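You operate a simulated robot arm through the tools that you are given. There is no shell and no other tool.

The job below is to be done with a simulated robot arm. You get a single attempt, and the scene is never put back.

JOB
Screw both standoffs into the test plate, tight.
Fine: brown standoff in the plate hole, grey standoff in the spare hole.

The check looks at the end state, three seconds after you hand in, the way a careful person would. Anything else that was tipped, shoved, dropped, spilled or broken makes it a failure.

ROBOT AND FRAMES
A 7-joint arm with a two-finger parallel gripper, fixed in place. Base frame: the origin is at the foot of the arm, x ahead of it, y to its left, z up; the work surface is at about z = 0.745. Lengths are in m, angles in degrees, forces in N, time in s.
With the tool pointing down near the work surface it reaches from about 0.38 to 0.8 m from the base axis. Its first joint turns from -143.0 to 143.0 degrees. Payload 3 kg.
The tool frame sits at the grasp point between the pads (the TCP): z along the fingers, y along the line on which they close. The tips reach 0.03 m beyond it. Largest opening 0.11 m; finger width 0.02, thickness 0.01; the body of the gripper, 0.048 by 0.112 m, starts 0.055 m behind the TCP.
Orientation is that of the tool frame in the base frame, as a unit quaternion [x, y, z, w]. With the fingers straight down and closing along the base's y, the tool's x points along the base's -x, its y along +y and its z along -z.

CONTROLS
- The arm moves only by the tool drive_tool. Its argument "series" is a list of rows, each a list of 7 numbers: the shift along the tool's x, y, z in units of 200 mm (1.0 is 200 mm), then the turn, a rotation vector about the tool's x, y, z in units of 90 degrees (1.0 is 90 degrees), then the closure in counts, from 0 (fully open) to 255 (shut). In form: [[tx, ty, tz, wx, wy, wz, grip], ...]. A call has 1 to 20 rows; each row is the pose to reach, as a shift and turn from the pose commanded when the call began, along the tool's axes at that moment. A call with a number of a shift or a turn outside -1 to 1 is refused whole. Rows are played at 5 a second. More than 0.05 m and 8.6 degrees between two rows, or a gripper value outside its range, and nothing of the call is played. Where a pose cannot be reached the arm comes as near as it can. A force on the tool above 40 N (or 10 N above the force at the start of the call, whichever is more), or a blocked arm, ends the call early, and 0.2 s more pass. The fingers move at their own pace (about 0.153 m/s each) and stop on an object; they squeeze with about 31 N. The grip force told is the motor's: it shows also when the fingers shut on nothing. Time passes only in rows, and 0.2 s behind the last, so rows that repeat a pose let the fingers close. The reply holds the time, the measured pose of the TCP, the force on the tool along the base axes, the opening and the grip force, in the units named above and with some noise, with the torque about the TCP (base axes, N m) and any sound that the robot's microphone picked up.
- Cameras (640 x 400 px; columns grow to the right, rows downward): "scene" is fixed at [0.0488, -0.6484, 1.4792]; the picture's right is [0.74, -0.68, 0.00], its down [-0.37, -0.41, -0.83] and it looks along [0.56, 0.62, -0.55] (base axes); focal length 365 px, centre (320, 200). "wrist" rides on the gripper at [0.072, 0.017, -0.103] in the tool frame; the picture's right is [-0.23, 0.97, 0.00], its down [-0.76, -0.18, -0.62] and it looks along [-0.61, -0.14, 0.78] (tool axes); focal length 222 px, centre (320, 200). There is no depth. A picture from a camera that has moved, and an enlarged one, comes with that camera's place and axes in the base frame and with its lens.
- capture(camera): a new picture of that camera. No time passes.
- slide_trunk(by): slides the trunk up (or, below 0, down) by that many m; the arm rides with it, the base frame stays. It gives what a move gives, with no picture.
- zoom(camera, box): a new picture of the part [left, top, right, bottom] of that camera's present view, enlarged. No time passes.
- hand_in(): hands the job in; it is judged then, once.

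Nothing tells you positions but the pictures and the camera data. Unless the task says otherwise, let go and move clear before handing in.

The tools are called after "Request:" as name(argument=value, ...) on one line, values as JSON. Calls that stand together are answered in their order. drive_tool: Moves the arm, as the interface text tells. Its arguments: {"type":"object","properties":{"series":{"type":"array"}},"required":["series"]} The other tools are called the same way: slide_trunk (by) slides the trunk up or down; capture (camera) takes a picture; zoom (camera, box) takes an enlarged picture of a part of a camera's view; hand_in () hands the job in.

At the start:

```text
time_s: 0.0
position: [0.6021, 0.1299, 1.0564]
orientation: [0.0, 1.0, 0.0, 0.0]
ft_force: [0.4, -0.3, 0.4]
ft_torque: [0.02, -0.05, -0.01]
opening: 0.1095
finger_force: 0.0
trunk travel left (down, up): [-0.325, 0.165]
```

scene: 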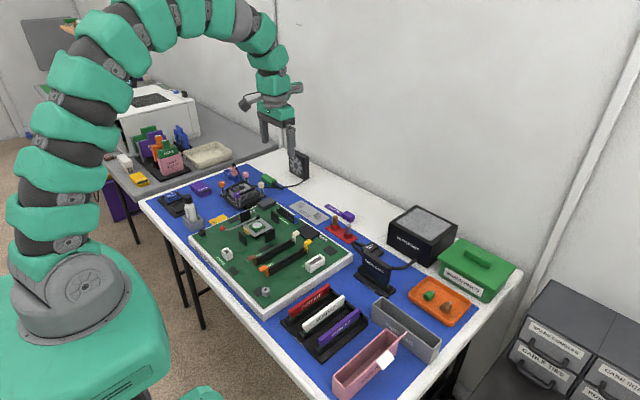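
wrist: 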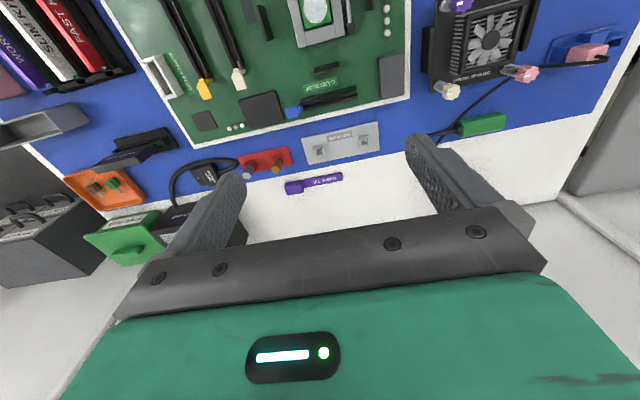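

I see a bench with a motherboard, trays, a red holder with two standoffs, and a grey plate with two holes, which I take to be the test plate. I'll zoom in before moving anything.

Request:
zoom(camera="wrist", box=[220, 110, 400, 222])

Request:
zoom(camera="scene", box=[270, 180, 430, 280])

Request:
zoom(camera="scene", box=[380, 260, 500, 335])

Request:
zoom(camera="wrist", box=[50, 110, 210, 210])

```text
3.56 times, centred on (310, 166) of wrist
camera zoom: at [0.5309, 0.147, 1.1601], right [0.23, 0.97, 0.0], down [0.76, -0.18, 0.62], along [0.61, -0.14, -0.78], focal length 790 px, centre (356, 321)
```

zoom: 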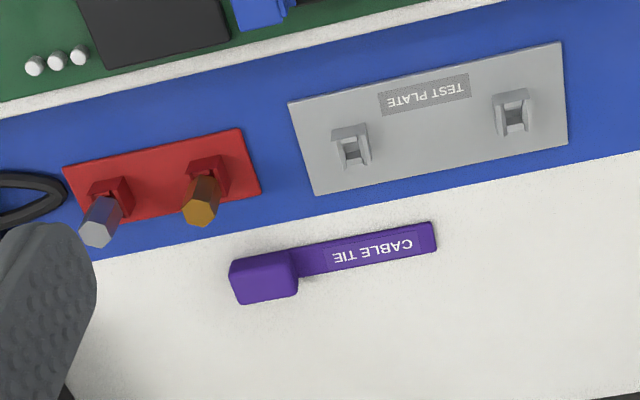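

```text
4.00 times, centred on (350, 230) of scene
camera zoom: at [0.0488, -0.6484, 1.4792], right [0.74, -0.68, 0.0], down [-0.37, -0.41, -0.83], along [0.56, 0.62, -0.55], focal length 1460 px, centre (200, 80)
```

zoom: 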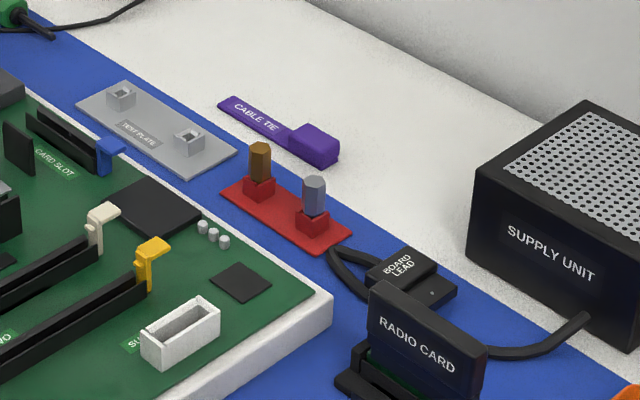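

```text
5.33 times, centred on (440, 298) of scene
camera zoom: at [0.0488, -0.6484, 1.4792], right [0.74, -0.68, 0.0], down [-0.37, -0.41, -0.83], along [0.56, 0.62, -0.55], focal length 1947 px, centre (-320, -320)
```

zoom: 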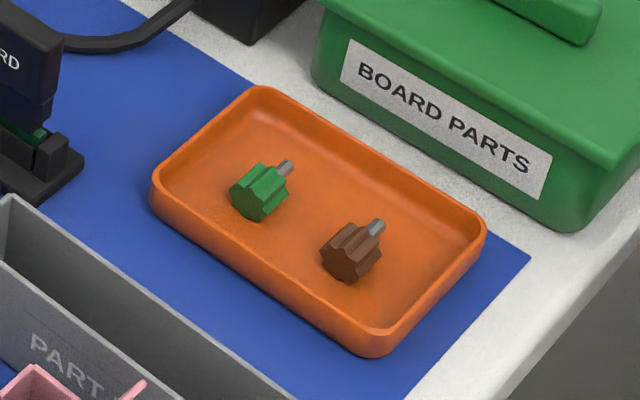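

```text
4.00 times, centred on (130, 160) of wrist
camera zoom: at [0.5309, 0.147, 1.1601], right [0.23, 0.97, 0.0], down [0.76, -0.18, 0.62], along [0.61, -0.14, -0.78], focal length 888 px, centre (1080, 360)
```

zoom: 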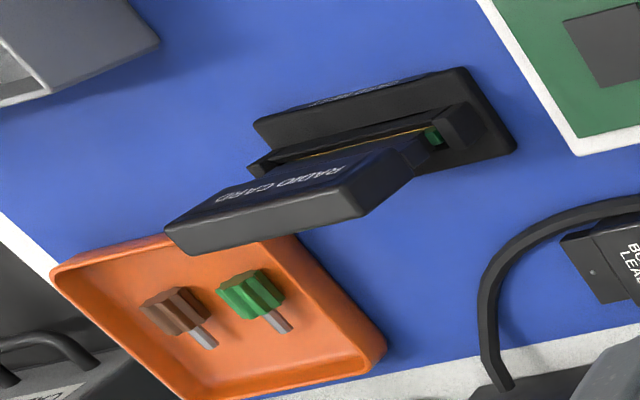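

The red holder carries a brown and a grey hex standoff, and the test plate has two square bosses with holes. I still need to know which hole is the "plate hole" and which the "spare hole", so I'll look closer for markings.

Request:
zoom(camera="scene", box=[284, 194, 334, 226])

Request:
zoom(camera="wrist", box=[295, 115, 385, 172])

Request:
zoom(camera="scene", box=[320, 205, 370, 245])

Request:
zoom(camera="scene", box=[140, 150, 300, 250])

Request:
zoom(camera="scene", box=[180, 190, 380, 315])

```text
12.50 times, centred on (309, 210) of scene
camera zoom: at [0.0488, -0.6484, 1.4792], right [0.74, -0.68, 0.0], down [-0.37, -0.41, -0.83], along [0.56, 0.62, -0.55], focal length 4563 px, centre (458, 75)
```

zoom: 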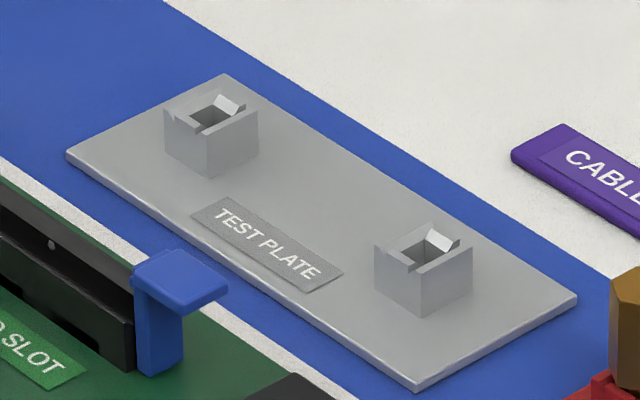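

```text
7.02 times, centred on (340, 144) of wrist
camera zoom: at [0.5309, 0.147, 1.1601], right [0.23, 0.97, 0.0], down [0.76, -0.18, 0.62], along [0.61, -0.14, -0.78], focal length 1559 px, centre (180, 596)
```

zoom: 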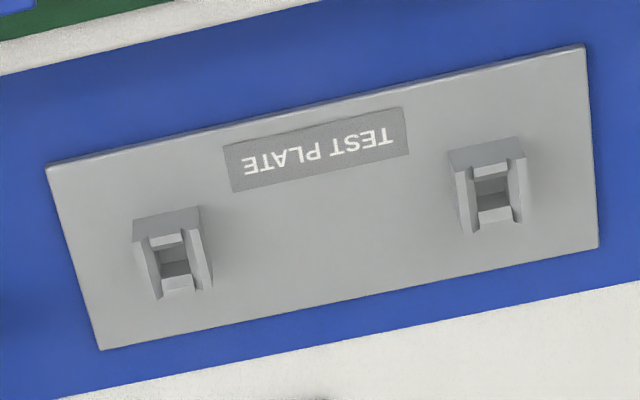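

```text
10.00 times, centred on (345, 225) of scene
camera zoom: at [0.0488, -0.6484, 1.4792], right [0.74, -0.68, 0.0], down [-0.37, -0.41, -0.83], along [0.56, 0.62, -0.55], focal length 3651 px, centre (70, -50)
```

zoom: 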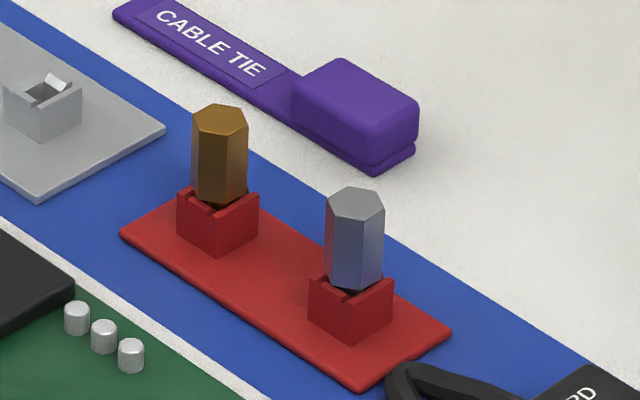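

```text
4.00 times, centred on (220, 200) of scene
camera zoom: at [0.0488, -0.6484, 1.4792], right [0.74, -0.68, 0.0], down [-0.37, -0.41, -0.83], along [0.56, 0.62, -0.55], focal length 1460 px, centre (720, 200)
```

zoom: 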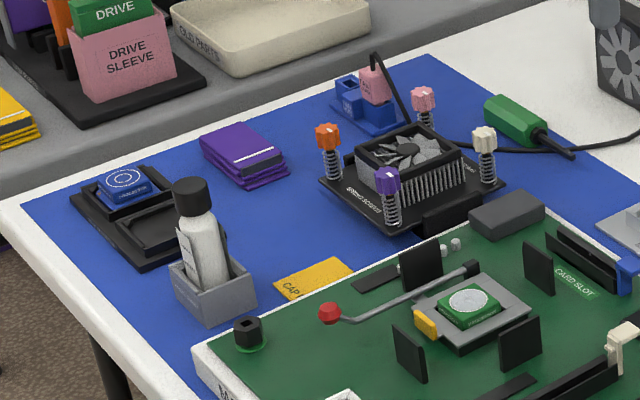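

```text
3.20 times, centred on (280, 252) of scene
camera zoom: at [0.0488, -0.6484, 1.4792], right [0.74, -0.68, 0.0], down [-0.37, -0.41, -0.83], along [0.56, 0.62, -0.55], focal length 1168 px, centre (448, 32)
```

zoom: 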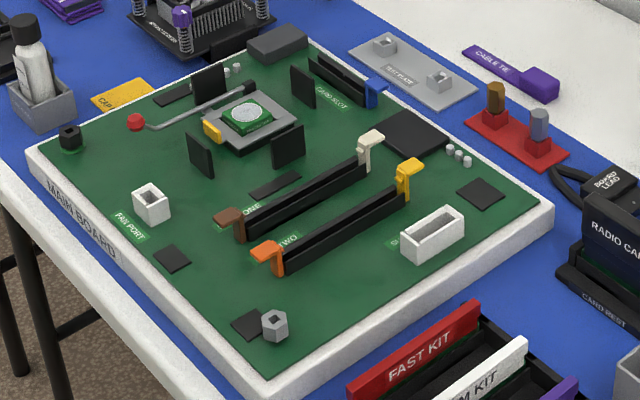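

The test plate's two bosses look unmarked from here. I'll bring the wrist camera closer to the plate, staying well above everything, and check both holes.

Request:
drive_tool(series=[[-0.05, 0.01, 0.08, 0, 0, 0, 0], [-0.1, 0.02, 0.16, 0, 0, 0, 0], [-0.15, 0.03, 0.24, 0, 0, 0, 0], [-0.2, 0.04, 0.32, 0, 0, 0, 0], [-0.25, 0.05, 0.4, 0, 0, 0, 0], [-0.3, 0.06, 0.48, 0, 0, 0, 0], [-0.35, 0.07, 0.56, 0, 0, 0, 0], [-0.4, 0.075, 0.6, 0, 0, 0, 0], [-0.4, 0.075, 0.6, 0, 0, 0, 0]])

Request:
capture(camera="wrist")

Request:
capture(camera="scene")

```text
time_s: 2.0
position: [0.6833, 0.1449, 0.9378]
orientation: [-0.001, 1.0, 0.0, 0.001]
ft_force: [0.6, -0.1, -0.4]
ft_torque: [0.0, 0.01, -0.01]
opening: 0.1099
finger_force: 0.0
trunk travel left (down, up): [-0.325, 0.165]
```

```text
taken
camera wrist: at [0.612, 0.1619, 1.0399], right [0.23, 0.97, 0.0], down [0.76, -0.18, 0.62], along [0.61, -0.14, -0.78], focal length 222 px, centre (320, 200)
```

wrist: 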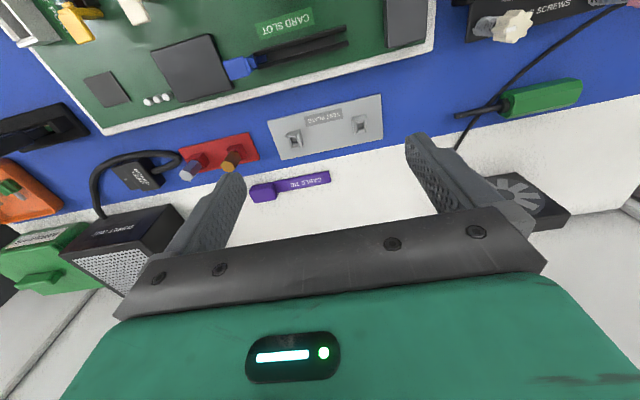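

```text
taken
```

scene: 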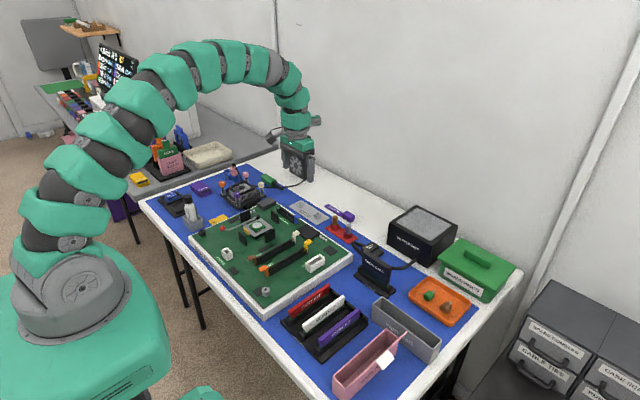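

There's a dark screen with writing in the background by the far shelf, which may be relevant. I'll zoom on it and on the plate.

Request:
zoom(camera="scene", box=[85, 30, 149, 90])

Request:
zoom(camera="wrist", box=[262, 88, 390, 168])

Request:
zoom(camera="wrist", box=[170, 120, 290, 195])

Request:
zoom(camera="scene", box=[0, 0, 160, 150])

```text
6.67 times, centred on (117, 60) of scene
camera zoom: at [0.0488, -0.6484, 1.4792], right [0.74, -0.68, 0.0], down [-0.37, -0.41, -0.83], along [0.56, 0.62, -0.55], focal length 2434 px, centre (1673, 1133)
```

zoom: 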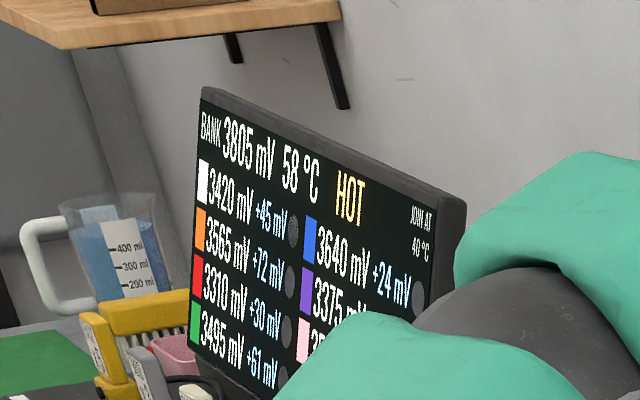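

```text
5.00 times, centred on (326, 128) of wrist
camera zoom: at [0.612, 0.1619, 1.0399], right [0.23, 0.97, 0.0], down [0.76, -0.18, 0.62], along [0.61, -0.14, -0.78], focal length 1111 px, centre (290, 560)
```

zoom: 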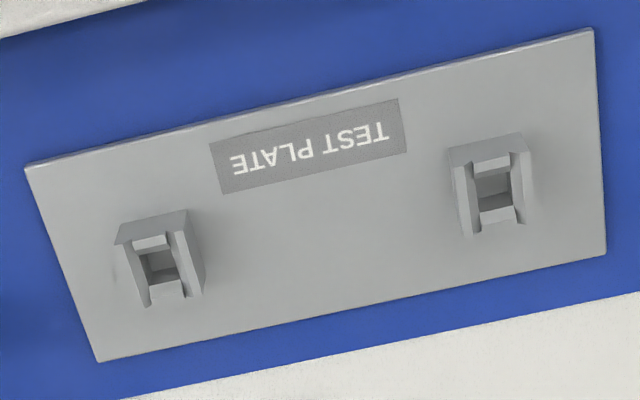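

```text
5.33 times, centred on (230, 158) of wrist
camera zoom: at [0.612, 0.1619, 1.0399], right [0.23, 0.97, 0.0], down [0.76, -0.18, 0.62], along [0.61, -0.14, -0.78], focal length 1185 px, centre (800, 427)
```

zoom: 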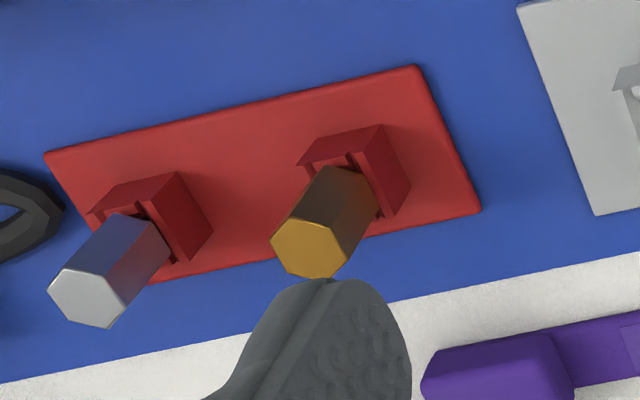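

```text
2.67 times, centred on (80, 75) of scene
camera zoom: at [0.0488, -0.6484, 1.4792], right [0.74, -0.68, 0.0], down [-0.37, -0.41, -0.83], along [0.56, 0.62, -0.55], focal length 974 px, centre (960, 533)
```

zoom: 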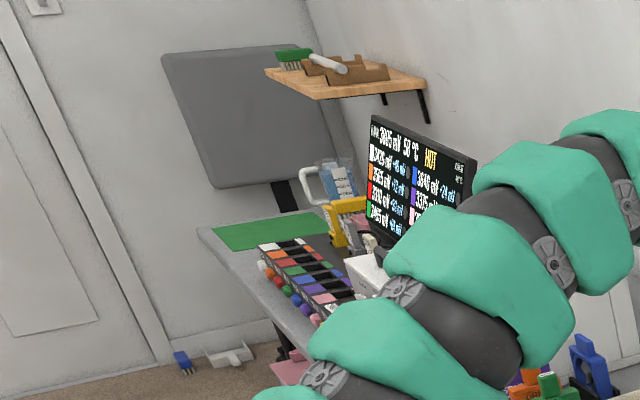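

The screen is a battery bank readout and has nothing to do with this job. I'll lower the wrist camera over the far hole first, then the near one, to look for differences between them.

Request:
drive_tool(series=[[-0.05, 0.055, 0.095, 0, 0, 0, 0], [-0.1, 0.11, 0.19, 0, 0, 0, 0], [-0.15, 0.165, 0.285, 0, 0, 0, 0], [-0.2, 0.223, 0.38, 0, 0, 0, 0], [-0.2, 0.223, 0.38, 0, 0, 0, 0]])

Request:
capture(camera="wrist")

Request:
zoom(camera="wrist", box=[240, 60, 400, 160])

```text
time_s: 3.2
position: [0.7236, 0.1892, 0.8619]
orientation: [0.001, 1.0, 0.0, 0.0]
ft_force: [0.4, 0.3, 1.6]
ft_torque: [-0.03, 0.0, 0.01]
opening: 0.1099
finger_force: 0.0
trunk travel left (down, up): [-0.325, 0.165]
```

```text
taken
camera wrist: at [0.6511, 0.206, 0.9649], right [0.23, 0.97, 0.0], down [0.76, -0.18, 0.62], along [0.61, -0.14, -0.78], focal length 222 px, centre (320, 200)
```

wrist: 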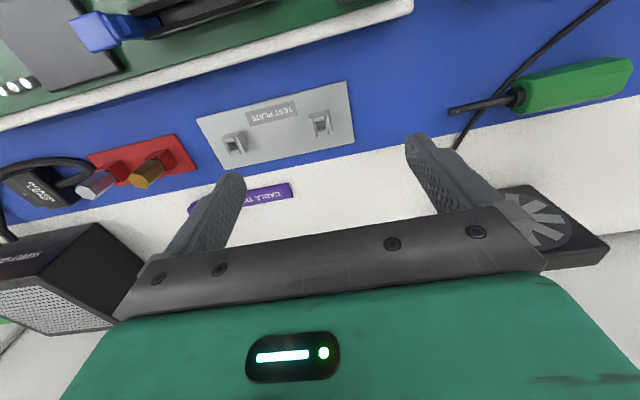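

```text
4.00 times, centred on (320, 110) of wrist
camera zoom: at [0.6511, 0.206, 0.9649], right [0.23, 0.97, 0.0], down [0.76, -0.18, 0.62], along [0.61, -0.14, -0.78], focal length 888 px, centre (320, 560)
```

zoom: 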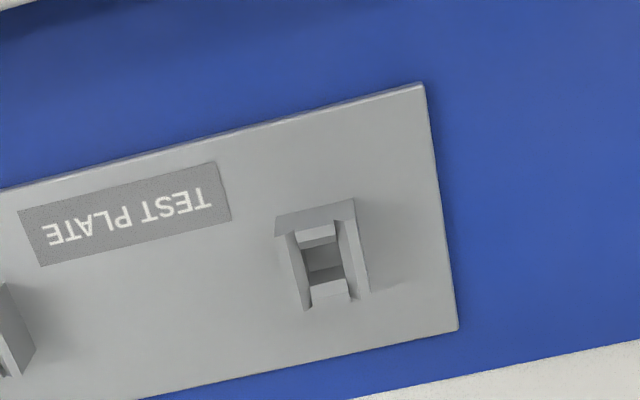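

The two bosses look alike so far. I'll zoom in tightly on both holes, and on the standoffs, from this pose.

Request:
zoom(camera="wrist", box=[300, 100, 340, 145])

Request:
zoom(camera="wrist", box=[212, 122, 256, 162])

Request:
zoom(camera="wrist", box=[70, 130, 200, 210])

Request:
zoom(camera="scene", box=[240, 270, 300, 310])

```text
8.89 times, centred on (320, 122) of wrist
camera zoom: at [0.6511, 0.206, 0.9649], right [0.23, 0.97, 0.0], down [0.76, -0.18, 0.62], along [0.61, -0.14, -0.78], focal length 1974 px, centre (320, 889)
```

zoom: 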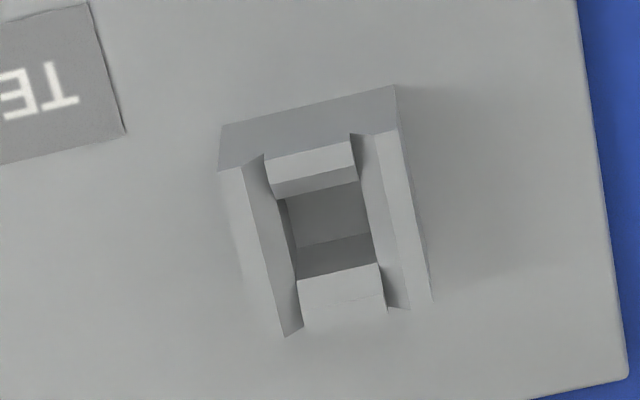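

```text
10.00 times, centred on (234, 142) of wrist
camera zoom: at [0.6511, 0.206, 0.9649], right [0.23, 0.97, 0.0], down [0.76, -0.18, 0.62], along [0.61, -0.14, -0.78], focal length 2221 px, centre (1180, 780)
```

zoom: 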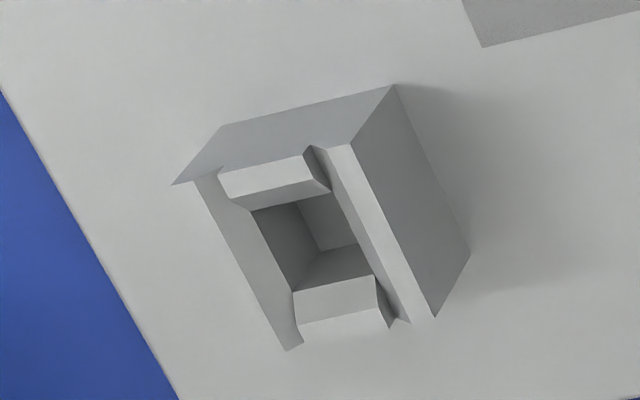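

```text
4.92 times, centred on (135, 170) of wrist
camera zoom: at [0.6511, 0.206, 0.9649], right [0.23, 0.97, 0.0], down [0.76, -0.18, 0.62], along [0.61, -0.14, -0.78], focal length 1094 px, centre (1231, 348)
```

zoom: 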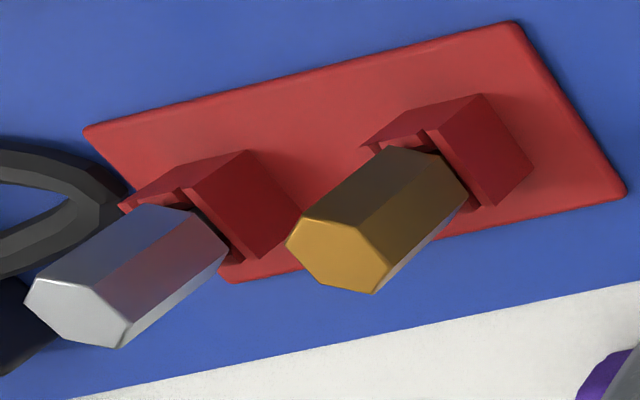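

```text
10.00 times, centred on (270, 290) of scene
camera zoom: at [0.0488, -0.6484, 1.4792], right [0.74, -0.68, 0.0], down [-0.37, -0.41, -0.83], along [0.56, 0.62, -0.55], focal length 3651 px, centre (820, -700)
```

zoom: 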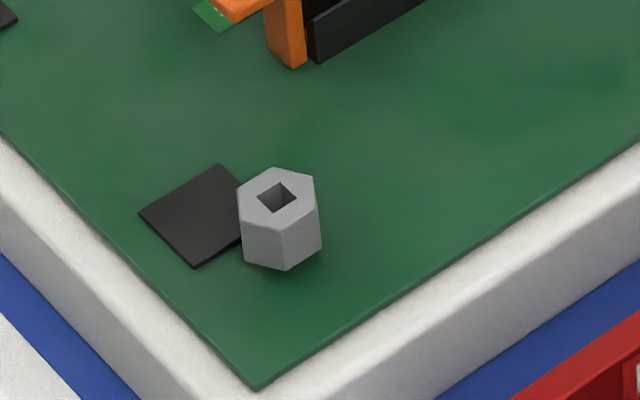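

Both holes seem identical, each a square chamfered boss about 14 mm tall. I'll lift a little and yaw the tool to see the sides of the plate that are still hidden, which also tests the wrist's yaw range.

Request:
drive_tool(series=[[0, -0.05, -0.1, 0, 0, 0, 0], [0, -0.1, -0.2, 0, 0, 0, 0], [0, -0.15, -0.25, 0, 0, 0.09, 0], [0, -0.2, -0.25, 0, 0, 0.18, 0], [0, -0.22, -0.25, 0, 0, 0.27, 0], [0, -0.22, -0.25, 0, 0, 0.36, 0], [0, -0.22, -0.25, 0, 0, 0.45, 0], [0, -0.22, -0.25, 0, 0, 0.54, 0], [0, -0.22, -0.25, 0, 0, 0.63, 0], [0, -0.22, -0.25, 0, 0, 0.72, 0], [0, -0.22, -0.25, 0, 0, 0.81, 0], [0, -0.22, -0.25, 0, 0, 0.9, 0], [0, -0.22, -0.25, 0, 0, 0.99, 0], [0, -0.22, -0.25, 0, 0, 1.0, 0]])

Request:
capture(camera="wrist")

Request:
capture(camera="scene")

```text
time_s: 6.2
position: [0.7249, 0.1464, 0.9126]
orientation: [0.708, 0.706, -0.001, -0.001]
ft_force: [0.2, 0.3, -0.4]
ft_torque: [-0.01, -0.01, 0.04]
opening: 0.11
finger_force: 0.1
trunk travel left (down, up): [-0.325, 0.165]
```

```text
taken
camera wrist: at [0.7411, 0.2177, 1.015], right [0.97, -0.23, 0.0], down [-0.18, -0.76, 0.62], along [-0.14, -0.61, -0.78], focal length 222 px, centre (320, 200)
```

wrist: 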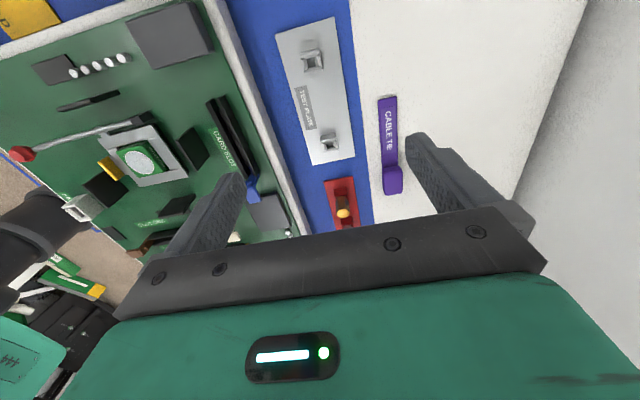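

```text
taken
```

scene: 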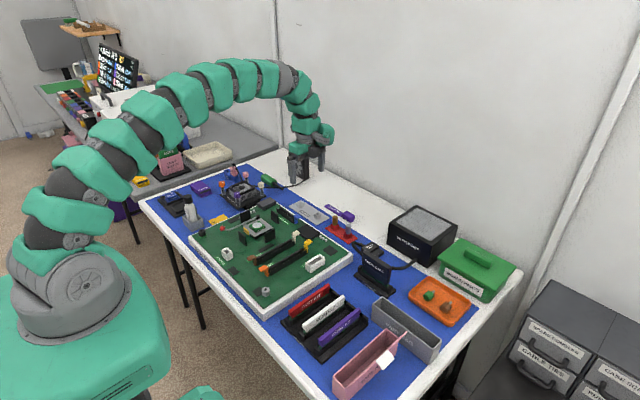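

Request:
zoom(camera="wrist", box=[260, 10, 420, 110])

Request:
zoom(camera="wrist", box=[270, 90, 400, 240])

```text
4.00 times, centred on (340, 60) of wrist
camera zoom: at [0.7411, 0.2177, 1.015], right [0.97, -0.23, 0.0], down [-0.18, -0.76, 0.62], along [-0.14, -0.61, -0.78], focal length 888 px, centre (240, 760)
```

zoom: 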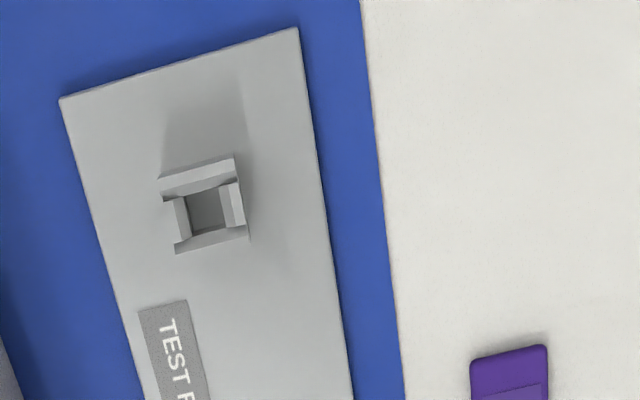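

```text
2.67 times, centred on (335, 165) of wrist
camera zoom: at [0.7411, 0.2177, 1.015], right [0.97, -0.23, 0.0], down [-0.18, -0.76, 0.62], along [-0.14, -0.61, -0.78], focal length 592 px, centre (280, 293)
```

zoom: 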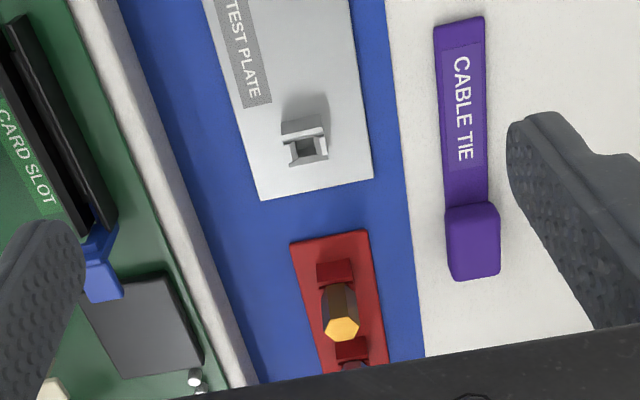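

No labels separate the holes; the plate's centre is about (0.7255, 0.1455) and the holes sit about ±0.045 m along y from it. The holder order, as seen by someone facing the plate lettering, is brown left and grey right, so I'll take plate hole = left (y≈0.19) and spare = right (y≈0.10). Next I'll go above the red holder to measure the standoffs.

Request:
drive_tool(series=[[-0.0705, -0.0109, 0, 0, 0, -0.0909, 0], [-0.141, -0.0218, 0, 0, 0, -0.1818, 0], [-0.2115, -0.0327, 0, 0, 0, -0.2727, 0], [-0.282, -0.0436, 0, 0, 0, -0.3636, 0], [-0.3525, -0.0545, 0, 0, 0, -0.4545, 0], [-0.423, -0.0654, 0, 0, 0, -0.5454, 0], [-0.4935, -0.0763, 0, 0, 0, -0.6363, 0], [-0.564, -0.0872, 0, 0, 0, -0.7272, 0], [-0.6345, -0.0981, 0, 0, 0, -0.8181, 0], [-0.705, -0.109, 0, 0, 0, -0.909, 0], [-0.776, -0.12, 0, 0, 0, -1.0, 0], [-0.776, -0.12, 0, 0, 0, -1.0, 0]])

Request:
capture(camera="wrist")

Request:
zoom(camera="wrist", box=[270, 90, 430, 190])

```text
time_s: 8.8
position: [0.6988, -0.01, 0.9097]
orientation: [0.001, 1.0, -0.001, -0.001]
ft_force: [0.3, 0.1, -0.3]
ft_torque: [0.0, 0.01, 0.04]
opening: 0.1103
finger_force: 0.0
trunk travel left (down, up): [-0.325, 0.165]
```

```text
taken
camera wrist: at [0.6266, 0.0065, 1.0135], right [0.23, 0.97, 0.0], down [0.76, -0.18, 0.62], along [0.61, -0.14, -0.78], focal length 222 px, centre (320, 200)
```

wrist: 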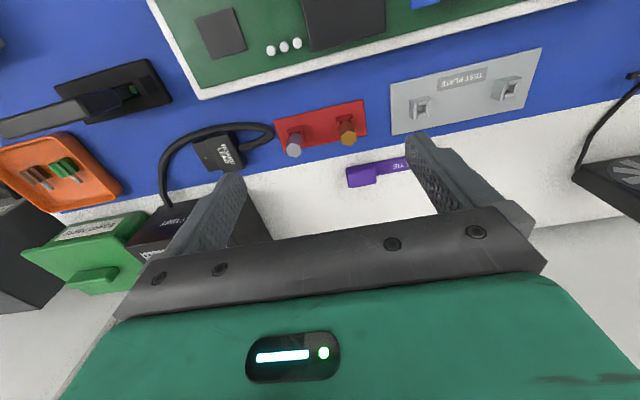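

```text
4.00 times, centred on (350, 140) of wrist
camera zoom: at [0.6266, 0.0065, 1.0135], right [0.23, 0.97, 0.0], down [0.76, -0.18, 0.62], along [0.61, -0.14, -0.78], focal length 888 px, centre (200, 440)
```

zoom: 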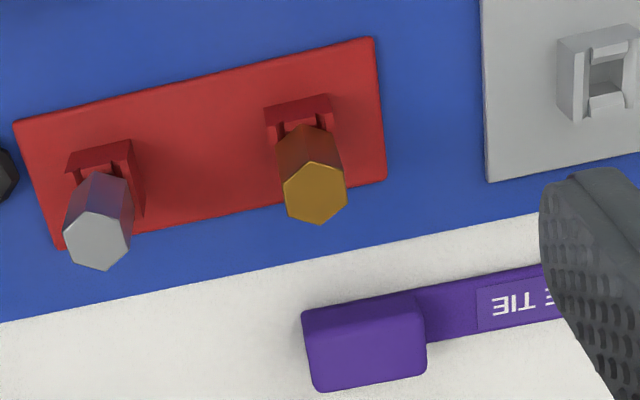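

Request:
zoom(camera="wrist", box=[332, 115, 364, 150])

Request:
zoom(camera="wrist", box=[278, 125, 310, 160])

Request:
zoom(camera="scene", box=[334, 213, 360, 230])

Request:
zoom(camera="scene", box=[346, 222, 372, 240])

```text
11.43 times, centred on (348, 132) of wrist
camera zoom: at [0.6266, 0.0065, 1.0135], right [0.23, 0.97, 0.0], down [0.76, -0.18, 0.62], along [0.61, -0.14, -0.78], focal length 2538 px, centre (0, 971)
```

zoom: 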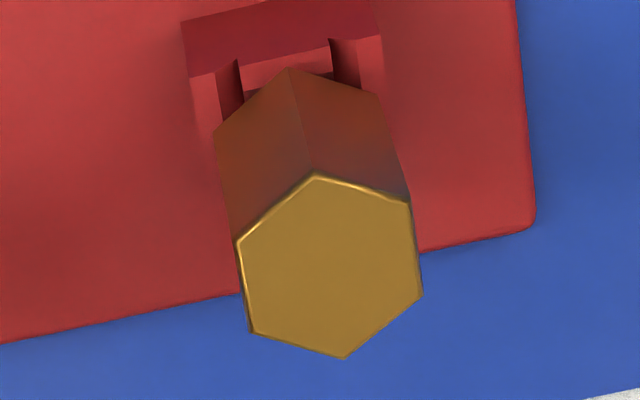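

```text
11.43 times, centred on (294, 142) of wrist
camera zoom: at [0.6266, 0.0065, 1.0135], right [0.23, 0.97, 0.0], down [0.76, -0.18, 0.62], along [0.61, -0.14, -0.78], focal length 2538 px, centre (617, 857)
```

zoom: 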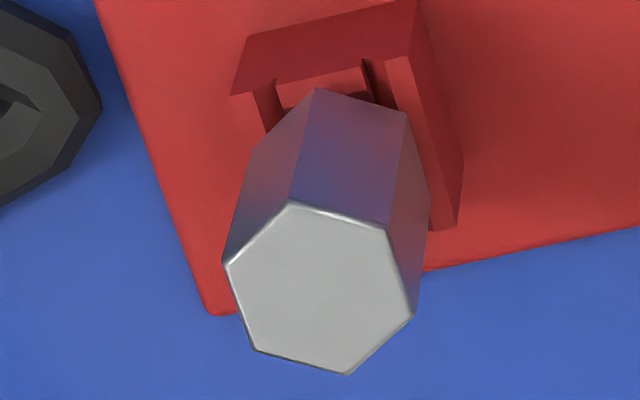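

```text
16.00 times, centred on (347, 222) of scene
camera zoom: at [0.0488, -0.6484, 1.4792], right [0.74, -0.68, 0.0], down [-0.37, -0.41, -0.83], along [0.56, 0.62, -0.55], focal length 5841 px, centre (-112, -144)
```

zoom: 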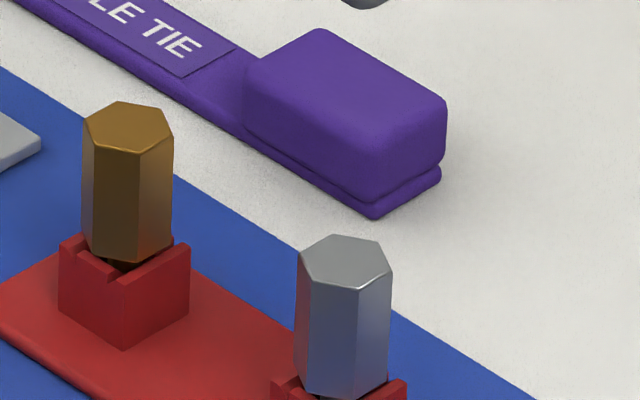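

```text
16.00 times, centred on (359, 231) of scene
camera zoom: at [0.0488, -0.6484, 1.4792], right [0.74, -0.68, 0.0], down [-0.37, -0.41, -0.83], along [0.56, 0.62, -0.55], focal length 5841 px, centre (-304, -296)
```

zoom: 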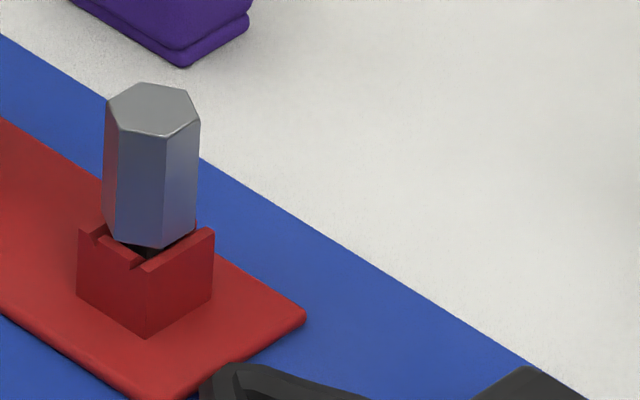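

The standoffs measure as brown centred near (0.726, 0.0145) and grey near (0.726, -0.046). Both have tops at z≈0.79, 16 mm across the flats, and flats facing ±y, so zero yaw suits them. Next I'll move above the brown one with a part-closed gripper so I don't touch the grey one.

Request:
drive_tool(series=[[-0.034, 0.031, 0.05, 0, 0, 0, 60], [-0.068, 0.062, 0.1, 0, 0, 0, 139], [-0.102, 0.094, 0.15, 0, 0, 0, 139], [-0.136, 0.125, 0.2, 0, 0, 0, 139], [-0.136, 0.125, 0.26, 0, 0, 0, 139], [-0.136, 0.125, 0.3, 0, 0, 0, 139], [-0.136, 0.125, 0.3, 0, 0, 0, 139], [-0.136, 0.125, 0.3, 0, 0, 0, 139]])

Request:
capture(camera="wrist")

Request:
zoom(camera="wrist", box=[240, 120, 400, 220])

Request:
zoom(camera="scene", box=[310, 180, 390, 260])

```text
time_s: 10.6
position: [0.7251, 0.0143, 0.8519]
orientation: [0.0, 1.0, 0.0, -0.001]
ft_force: [0.4, -0.2, 0.4]
ft_torque: [0.01, -0.04, 0.01]
opening: 0.0502
finger_force: 0.1
trunk travel left (down, up): [-0.325, 0.165]
```

```text
taken
camera wrist: at [0.654, 0.0321, 0.9548], right [0.23, 0.97, 0.0], down [0.76, -0.18, 0.62], along [0.61, -0.14, -0.78], focal length 222 px, centre (320, 200)
```

wrist: 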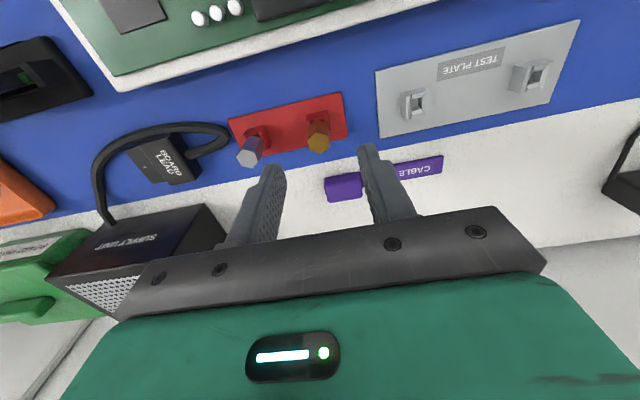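

```text
4.00 times, centred on (320, 170) of wrist
camera zoom: at [0.654, 0.0321, 0.9548], right [0.23, 0.97, 0.0], down [0.76, -0.18, 0.62], along [0.61, -0.14, -0.78], focal length 888 px, centre (320, 320)
```

zoom: 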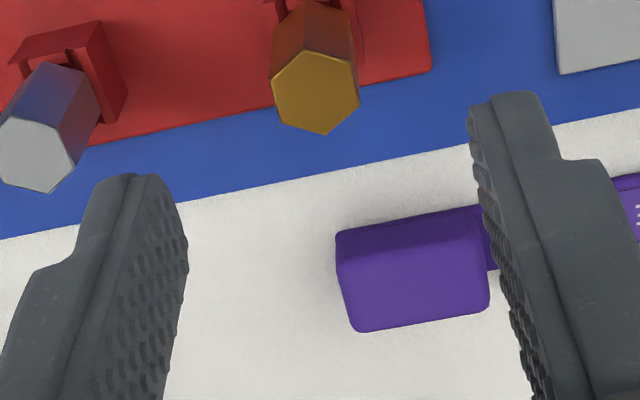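

```text
5.00 times, centred on (350, 220) of scene
camera zoom: at [0.0488, -0.6484, 1.4792], right [0.74, -0.68, 0.0], down [-0.37, -0.41, -0.83], along [0.56, 0.62, -0.55], focal length 1825 px, centre (170, 100)
```

zoom: 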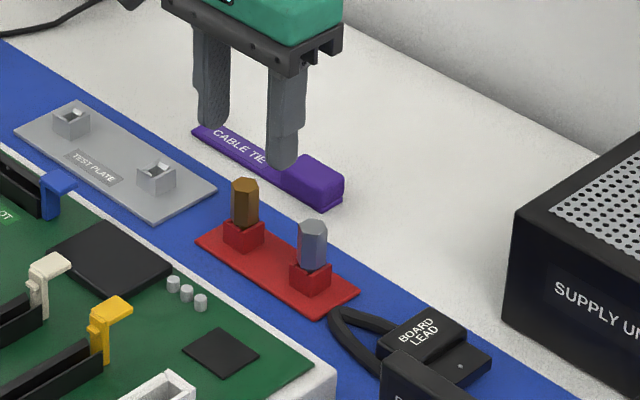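

The gripper is centred on the brown standoff to within 1 mm. I'll descend so the tips stop about 5 mm above the boss, then close.

Request:
drive_tool(series=[[0, 0, 0.06, 0, 0, 0, 139], [0, 0, 0.12, 0, 0, 0, 139], [0, 0, 0.18, 0, 0, 0, 139], [0, 0, 0.22, 0, 0, 0, 139], [0, 0, 0.25, 0, 0, 0, 139], [0, 0, 0.25, 0, 0, 0, 139]])

Request:
zoom(camera="wrist", box=[240, 100, 400, 220])

Request:
zoom(camera="scene", box=[320, 200, 370, 245])

```text
time_s: 12.0
position: [0.7272, 0.0157, 0.8017]
orientation: [0.0, 1.0, 0.0, -0.001]
ft_force: [-0.5, 0.3, -0.4]
ft_torque: [-0.01, 0.0, -0.02]
opening: 0.0499
finger_force: 0.1
trunk travel left (down, up): [-0.325, 0.165]
```

```text
3.33 times, centred on (320, 160) of wrist
camera zoom: at [0.6542, 0.0321, 0.9042], right [0.23, 0.97, 0.0], down [0.76, -0.18, 0.62], along [0.61, -0.14, -0.78], focal length 740 px, centre (320, 333)
```

zoom: 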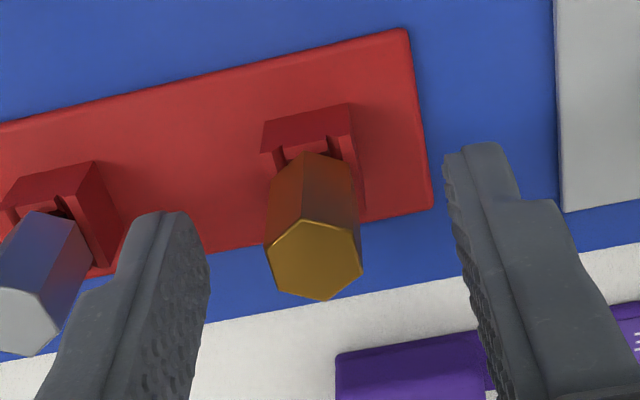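

```text
8.89 times, centred on (345, 222) of scene
camera zoom: at [0.0488, -0.6484, 1.4792], right [0.74, -0.68, 0.0], down [-0.37, -0.41, -0.83], along [0.56, 0.62, -0.55], focal length 3245 px, centre (98, 0)
```

zoom: 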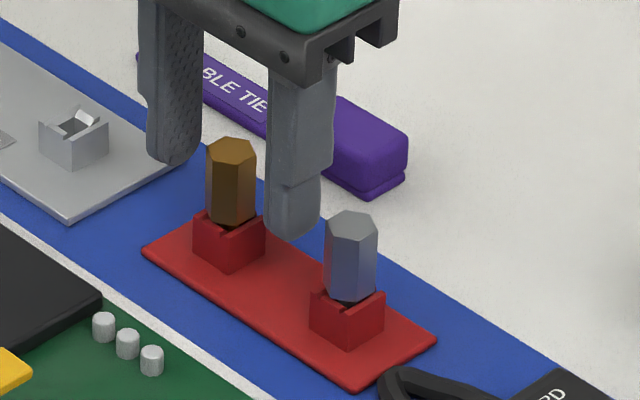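

The fingers straddle the brown standoff cleanly. I'll trim y by about 1 mm and close on it.

Request:
drive_tool(series=[[0, -0.005, 0, 0, 0, 0, 139], [0, -0.005, 0, 0, 0, 0, 180], [0, -0.005, 0, 0, 0, 0, 205], [0, -0.005, 0, 0, 0, 0, 255], [0, -0.005, 0, 0, 0, 0, 255], [0, -0.005, 0, 0, 0, 0, 255]])

Request:
zoom(camera="wrist", box=[240, 100, 400, 220])

```text
time_s: 13.4
position: [0.7263, 0.0142, 0.8017]
orientation: [-0.001, 1.0, -0.001, -0.001]
ft_force: [0.1, 0.5, 0.3]
ft_torque: [0.01, 0.04, 0.0]
opening: 0.0152
finger_force: 31.2
trunk travel left (down, up): [-0.325, 0.165]
```

```text
3.33 times, centred on (320, 160) of wrist
camera zoom: at [0.6541, 0.0309, 0.9045], right [0.23, 0.97, 0.0], down [0.76, -0.18, 0.62], along [0.61, -0.14, -0.78], focal length 740 px, centre (320, 333)
```

zoom: 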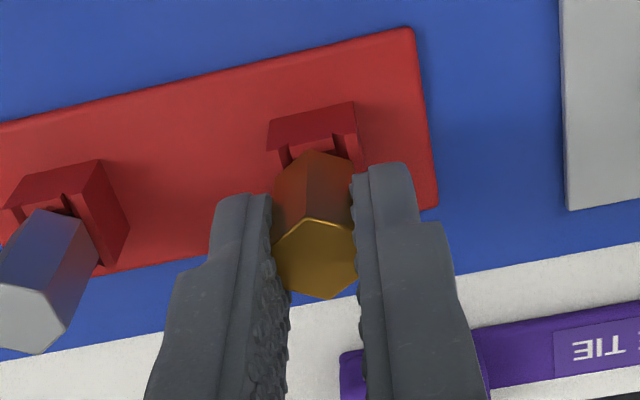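

The brown standoff is gripped across its flats with little side force. I'll try a slow small lift to find out whether it is loose in the holder.

Request:
drive_tool(series=[[0, 0, -0.005, 0, 0, 0, 255], [0, 0, -0.01, 0, 0, 0, 255], [0, 0, -0.015, 0, 0, 0, 255], [0, 0, -0.02, 0, 0, 0, 255], [0, 0, -0.025, 0, 0, 0, 255]])

Request:
zoom(camera="scene", box=[320, 200, 370, 245])

```text
time_s: 14.6
position: [0.7276, 0.0141, 0.806]
orientation: [0.0, 1.0, 0.0, 0.0]
ft_force: [0.7, 0.0, 0.0]
ft_torque: [-0.01, 0.01, 0.02]
opening: 0.0152
finger_force: 31.3
trunk travel left (down, up): [-0.325, 0.165]
```

```text
8.89 times, centred on (345, 222) of scene
camera zoom: at [0.0488, -0.6484, 1.4792], right [0.74, -0.68, 0.0], down [-0.37, -0.41, -0.83], along [0.56, 0.62, -0.55], focal length 3245 px, centre (98, 0)
```

zoom: 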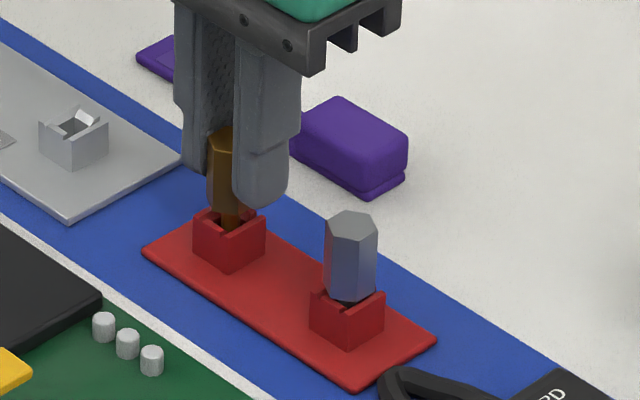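

It lifts freely, so it was only standing in the holder. I'll raise it clear and inspect the stud.

Request:
drive_tool(series=[[0, 0, -0.05, 0, 0, 0, 255], [0, 0, -0.1, 0, 0, 0, 255], [0, 0, -0.15, 0, 0, 0, 255], [0, 0, -0.2, 0, 0, 0, 255], [0, 0, -0.25, 0, 0, 0, 255], [0, 0, -0.3, 0, 0, 0, 255], [0, 0, -0.3, 0, 0, 0, 255]])

Request:
zoom(camera="wrist", box=[240, 100, 400, 220])

Request:
zoom(camera="scene", box=[320, 180, 370, 225])

```text
time_s: 16.2
position: [0.7257, 0.0147, 0.868]
orientation: [0.0, 1.0, 0.0, 0.001]
ft_force: [0.3, 0.1, -0.6]
ft_torque: [0.01, -0.02, -0.02]
opening: 0.0152
finger_force: 30.6
trunk travel left (down, up): [-0.325, 0.165]
```

```text
3.33 times, centred on (320, 160) of wrist
camera zoom: at [0.654, 0.0315, 0.9704], right [0.23, 0.97, 0.0], down [0.76, -0.18, 0.62], along [0.61, -0.14, -0.78], focal length 740 px, centre (320, 333)
```

zoom: 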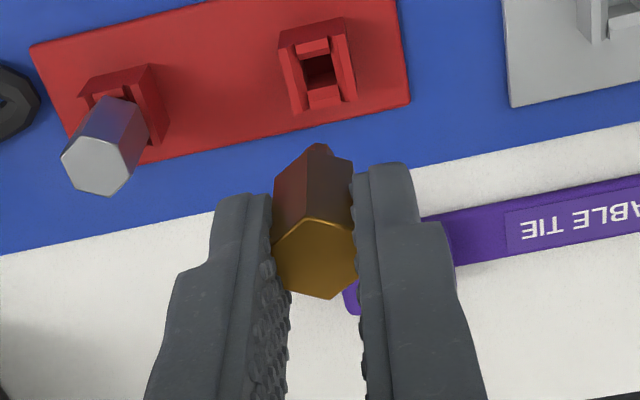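

```text
8.89 times, centred on (345, 202) of scene
camera zoom: at [0.0488, -0.6484, 1.4792], right [0.74, -0.68, 0.0], down [-0.37, -0.41, -0.83], along [0.56, 0.62, -0.55], focal length 3245 px, centre (98, 178)
```

zoom: 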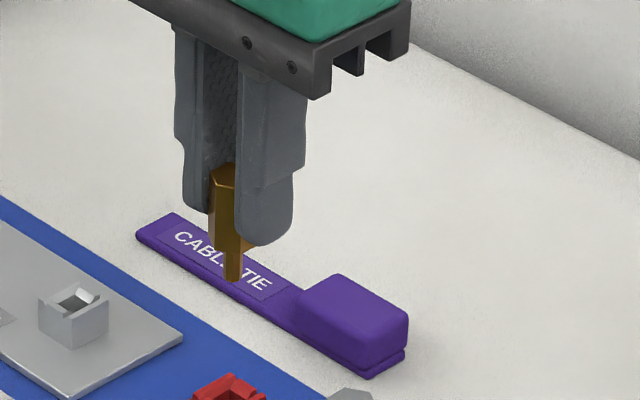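

The brown standoff has a slim round stud about 13 mm long under the hex. I'll carry it over the left plate hole at about (0.725, 0.1897) and check alignment with the camera.

Request:
drive_tool(series=[[0, 0.0975, 0, 0, 0, 0, 255], [0, 0.195, 0, 0, 0, 0, 255], [0, 0.2925, 0, 0, 0, 0, 255], [0, 0.39, 0, 0, 0, 0, 255], [0, 0.4875, 0, 0, 0, 0, 255], [0, 0.585, 0, 0, 0, 0, 255], [0, 0.6825, 0, 0, 0, 0, 255], [0, 0.78, 0, 0, 0, 0, 255], [0.003, 0.876, 0, 0, 0, 0, 255], [0.003, 0.876, 0, 0, 0, 0, 255]])

Request:
capture(camera="wrist")

Request:
zoom(camera="wrist", box=[270, 90, 370, 180])

Request:
zoom(camera="scene", box=[280, 165, 330, 215])

```text
time_s: 18.4
position: [0.7252, 0.1915, 0.8668]
orientation: [0.0, 1.0, 0.001, 0.0]
ft_force: [-0.8, 0.0, -0.8]
ft_torque: [0.0, -0.03, 0.02]
opening: 0.0151
finger_force: 31.0
trunk travel left (down, up): [-0.325, 0.165]
```

```text
taken
camera wrist: at [0.6532, 0.2079, 0.9697], right [0.23, 0.97, 0.0], down [0.76, -0.18, 0.62], along [0.61, -0.14, -0.78], focal length 222 px, centre (320, 200)
```

wrist: 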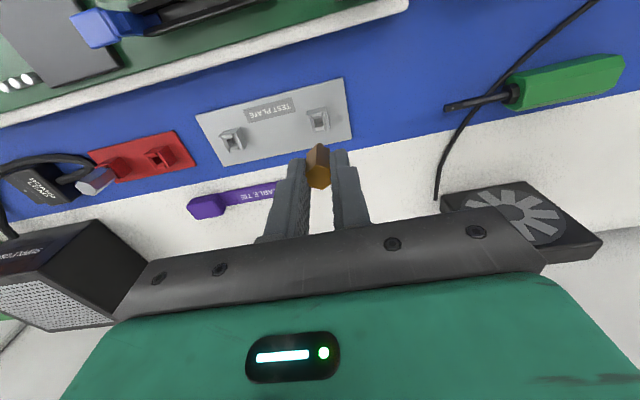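

```text
4.44 times, centred on (320, 135) of wrist
camera zoom: at [0.6532, 0.2079, 0.9697], right [0.23, 0.97, 0.0], down [0.76, -0.18, 0.62], along [0.61, -0.14, -0.78], focal length 987 px, centre (320, 489)
```

zoom: 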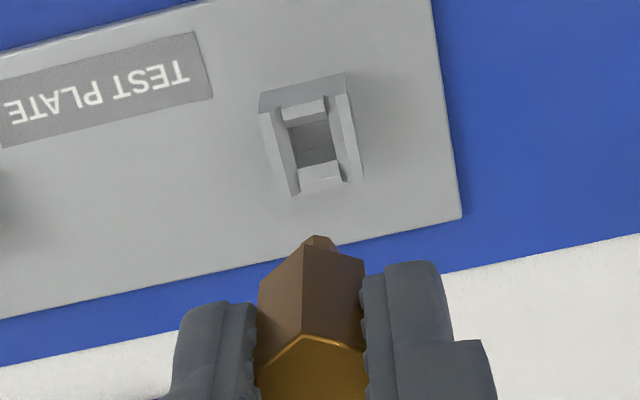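

```text
8.00 times, centred on (305, 190) of scene
camera zoom: at [0.0488, -0.6484, 1.4792], right [0.74, -0.68, 0.0], down [-0.37, -0.41, -0.83], along [0.56, 0.62, -0.55], focal length 2921 px, centre (440, 280)
```

zoom: 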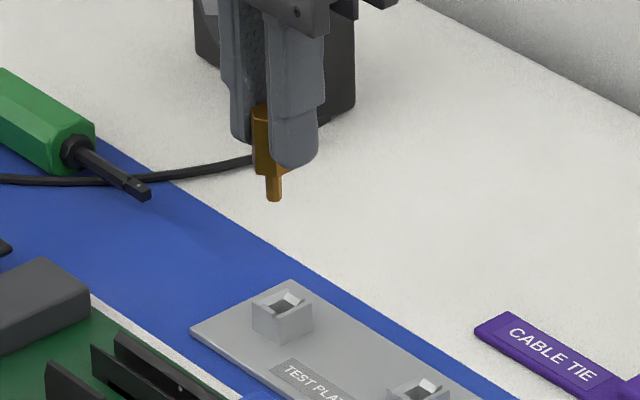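

The stud is lined up to within about 1.5 mm. I'll apply a small correction, lower it to just above the boss, and look again.

Request:
drive_tool(series=[[0.0035, -0.0065, 0.05, 0, 0, 0, 255], [0.0035, -0.0065, 0.1, 0, 0, 0, 255], [0.0035, -0.0065, 0.15, 0, 0, 0, 255], [0.0035, -0.0065, 0.2, 0, 0, 0, 255], [0.0035, -0.0065, 0.215, 0, 0, 0, 255], [0.0035, -0.0065, 0.215, 0, 0, 0, 255]])

Request:
zoom(camera="wrist", box=[270, 80, 370, 170])

Request:
zoom(camera="scene", box=[285, 180, 325, 215])

```text
time_s: 19.8
position: [0.7249, 0.1891, 0.823]
orientation: [0.0, 1.0, 0.0, -0.001]
ft_force: [-0.1, -0.4, 0.0]
ft_torque: [0.0, 0.03, -0.02]
opening: 0.015
finger_force: 31.1
trunk travel left (down, up): [-0.325, 0.165]
```

```text
4.44 times, centred on (320, 125) of wrist
camera zoom: at [0.653, 0.2059, 0.9259], right [0.23, 0.97, 0.0], down [0.76, -0.18, 0.62], along [0.61, -0.14, -0.78], focal length 987 px, centre (320, 533)
```

zoom: 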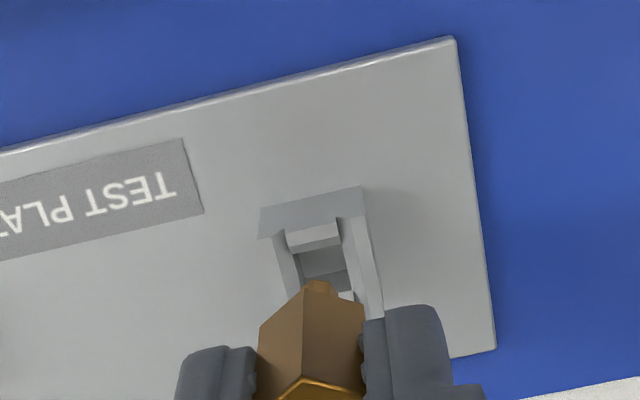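

```text
11.43 times, centred on (305, 198) of scene
camera zoom: at [0.0488, -0.6484, 1.4792], right [0.74, -0.68, 0.0], down [-0.37, -0.41, -0.83], along [0.56, 0.62, -0.55], focal length 4172 px, centre (491, 229)
```

zoom: 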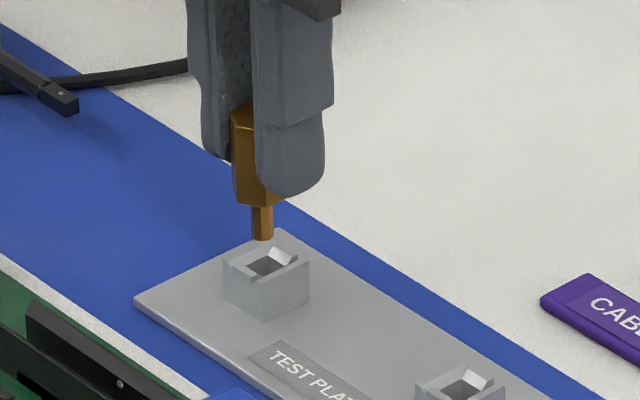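

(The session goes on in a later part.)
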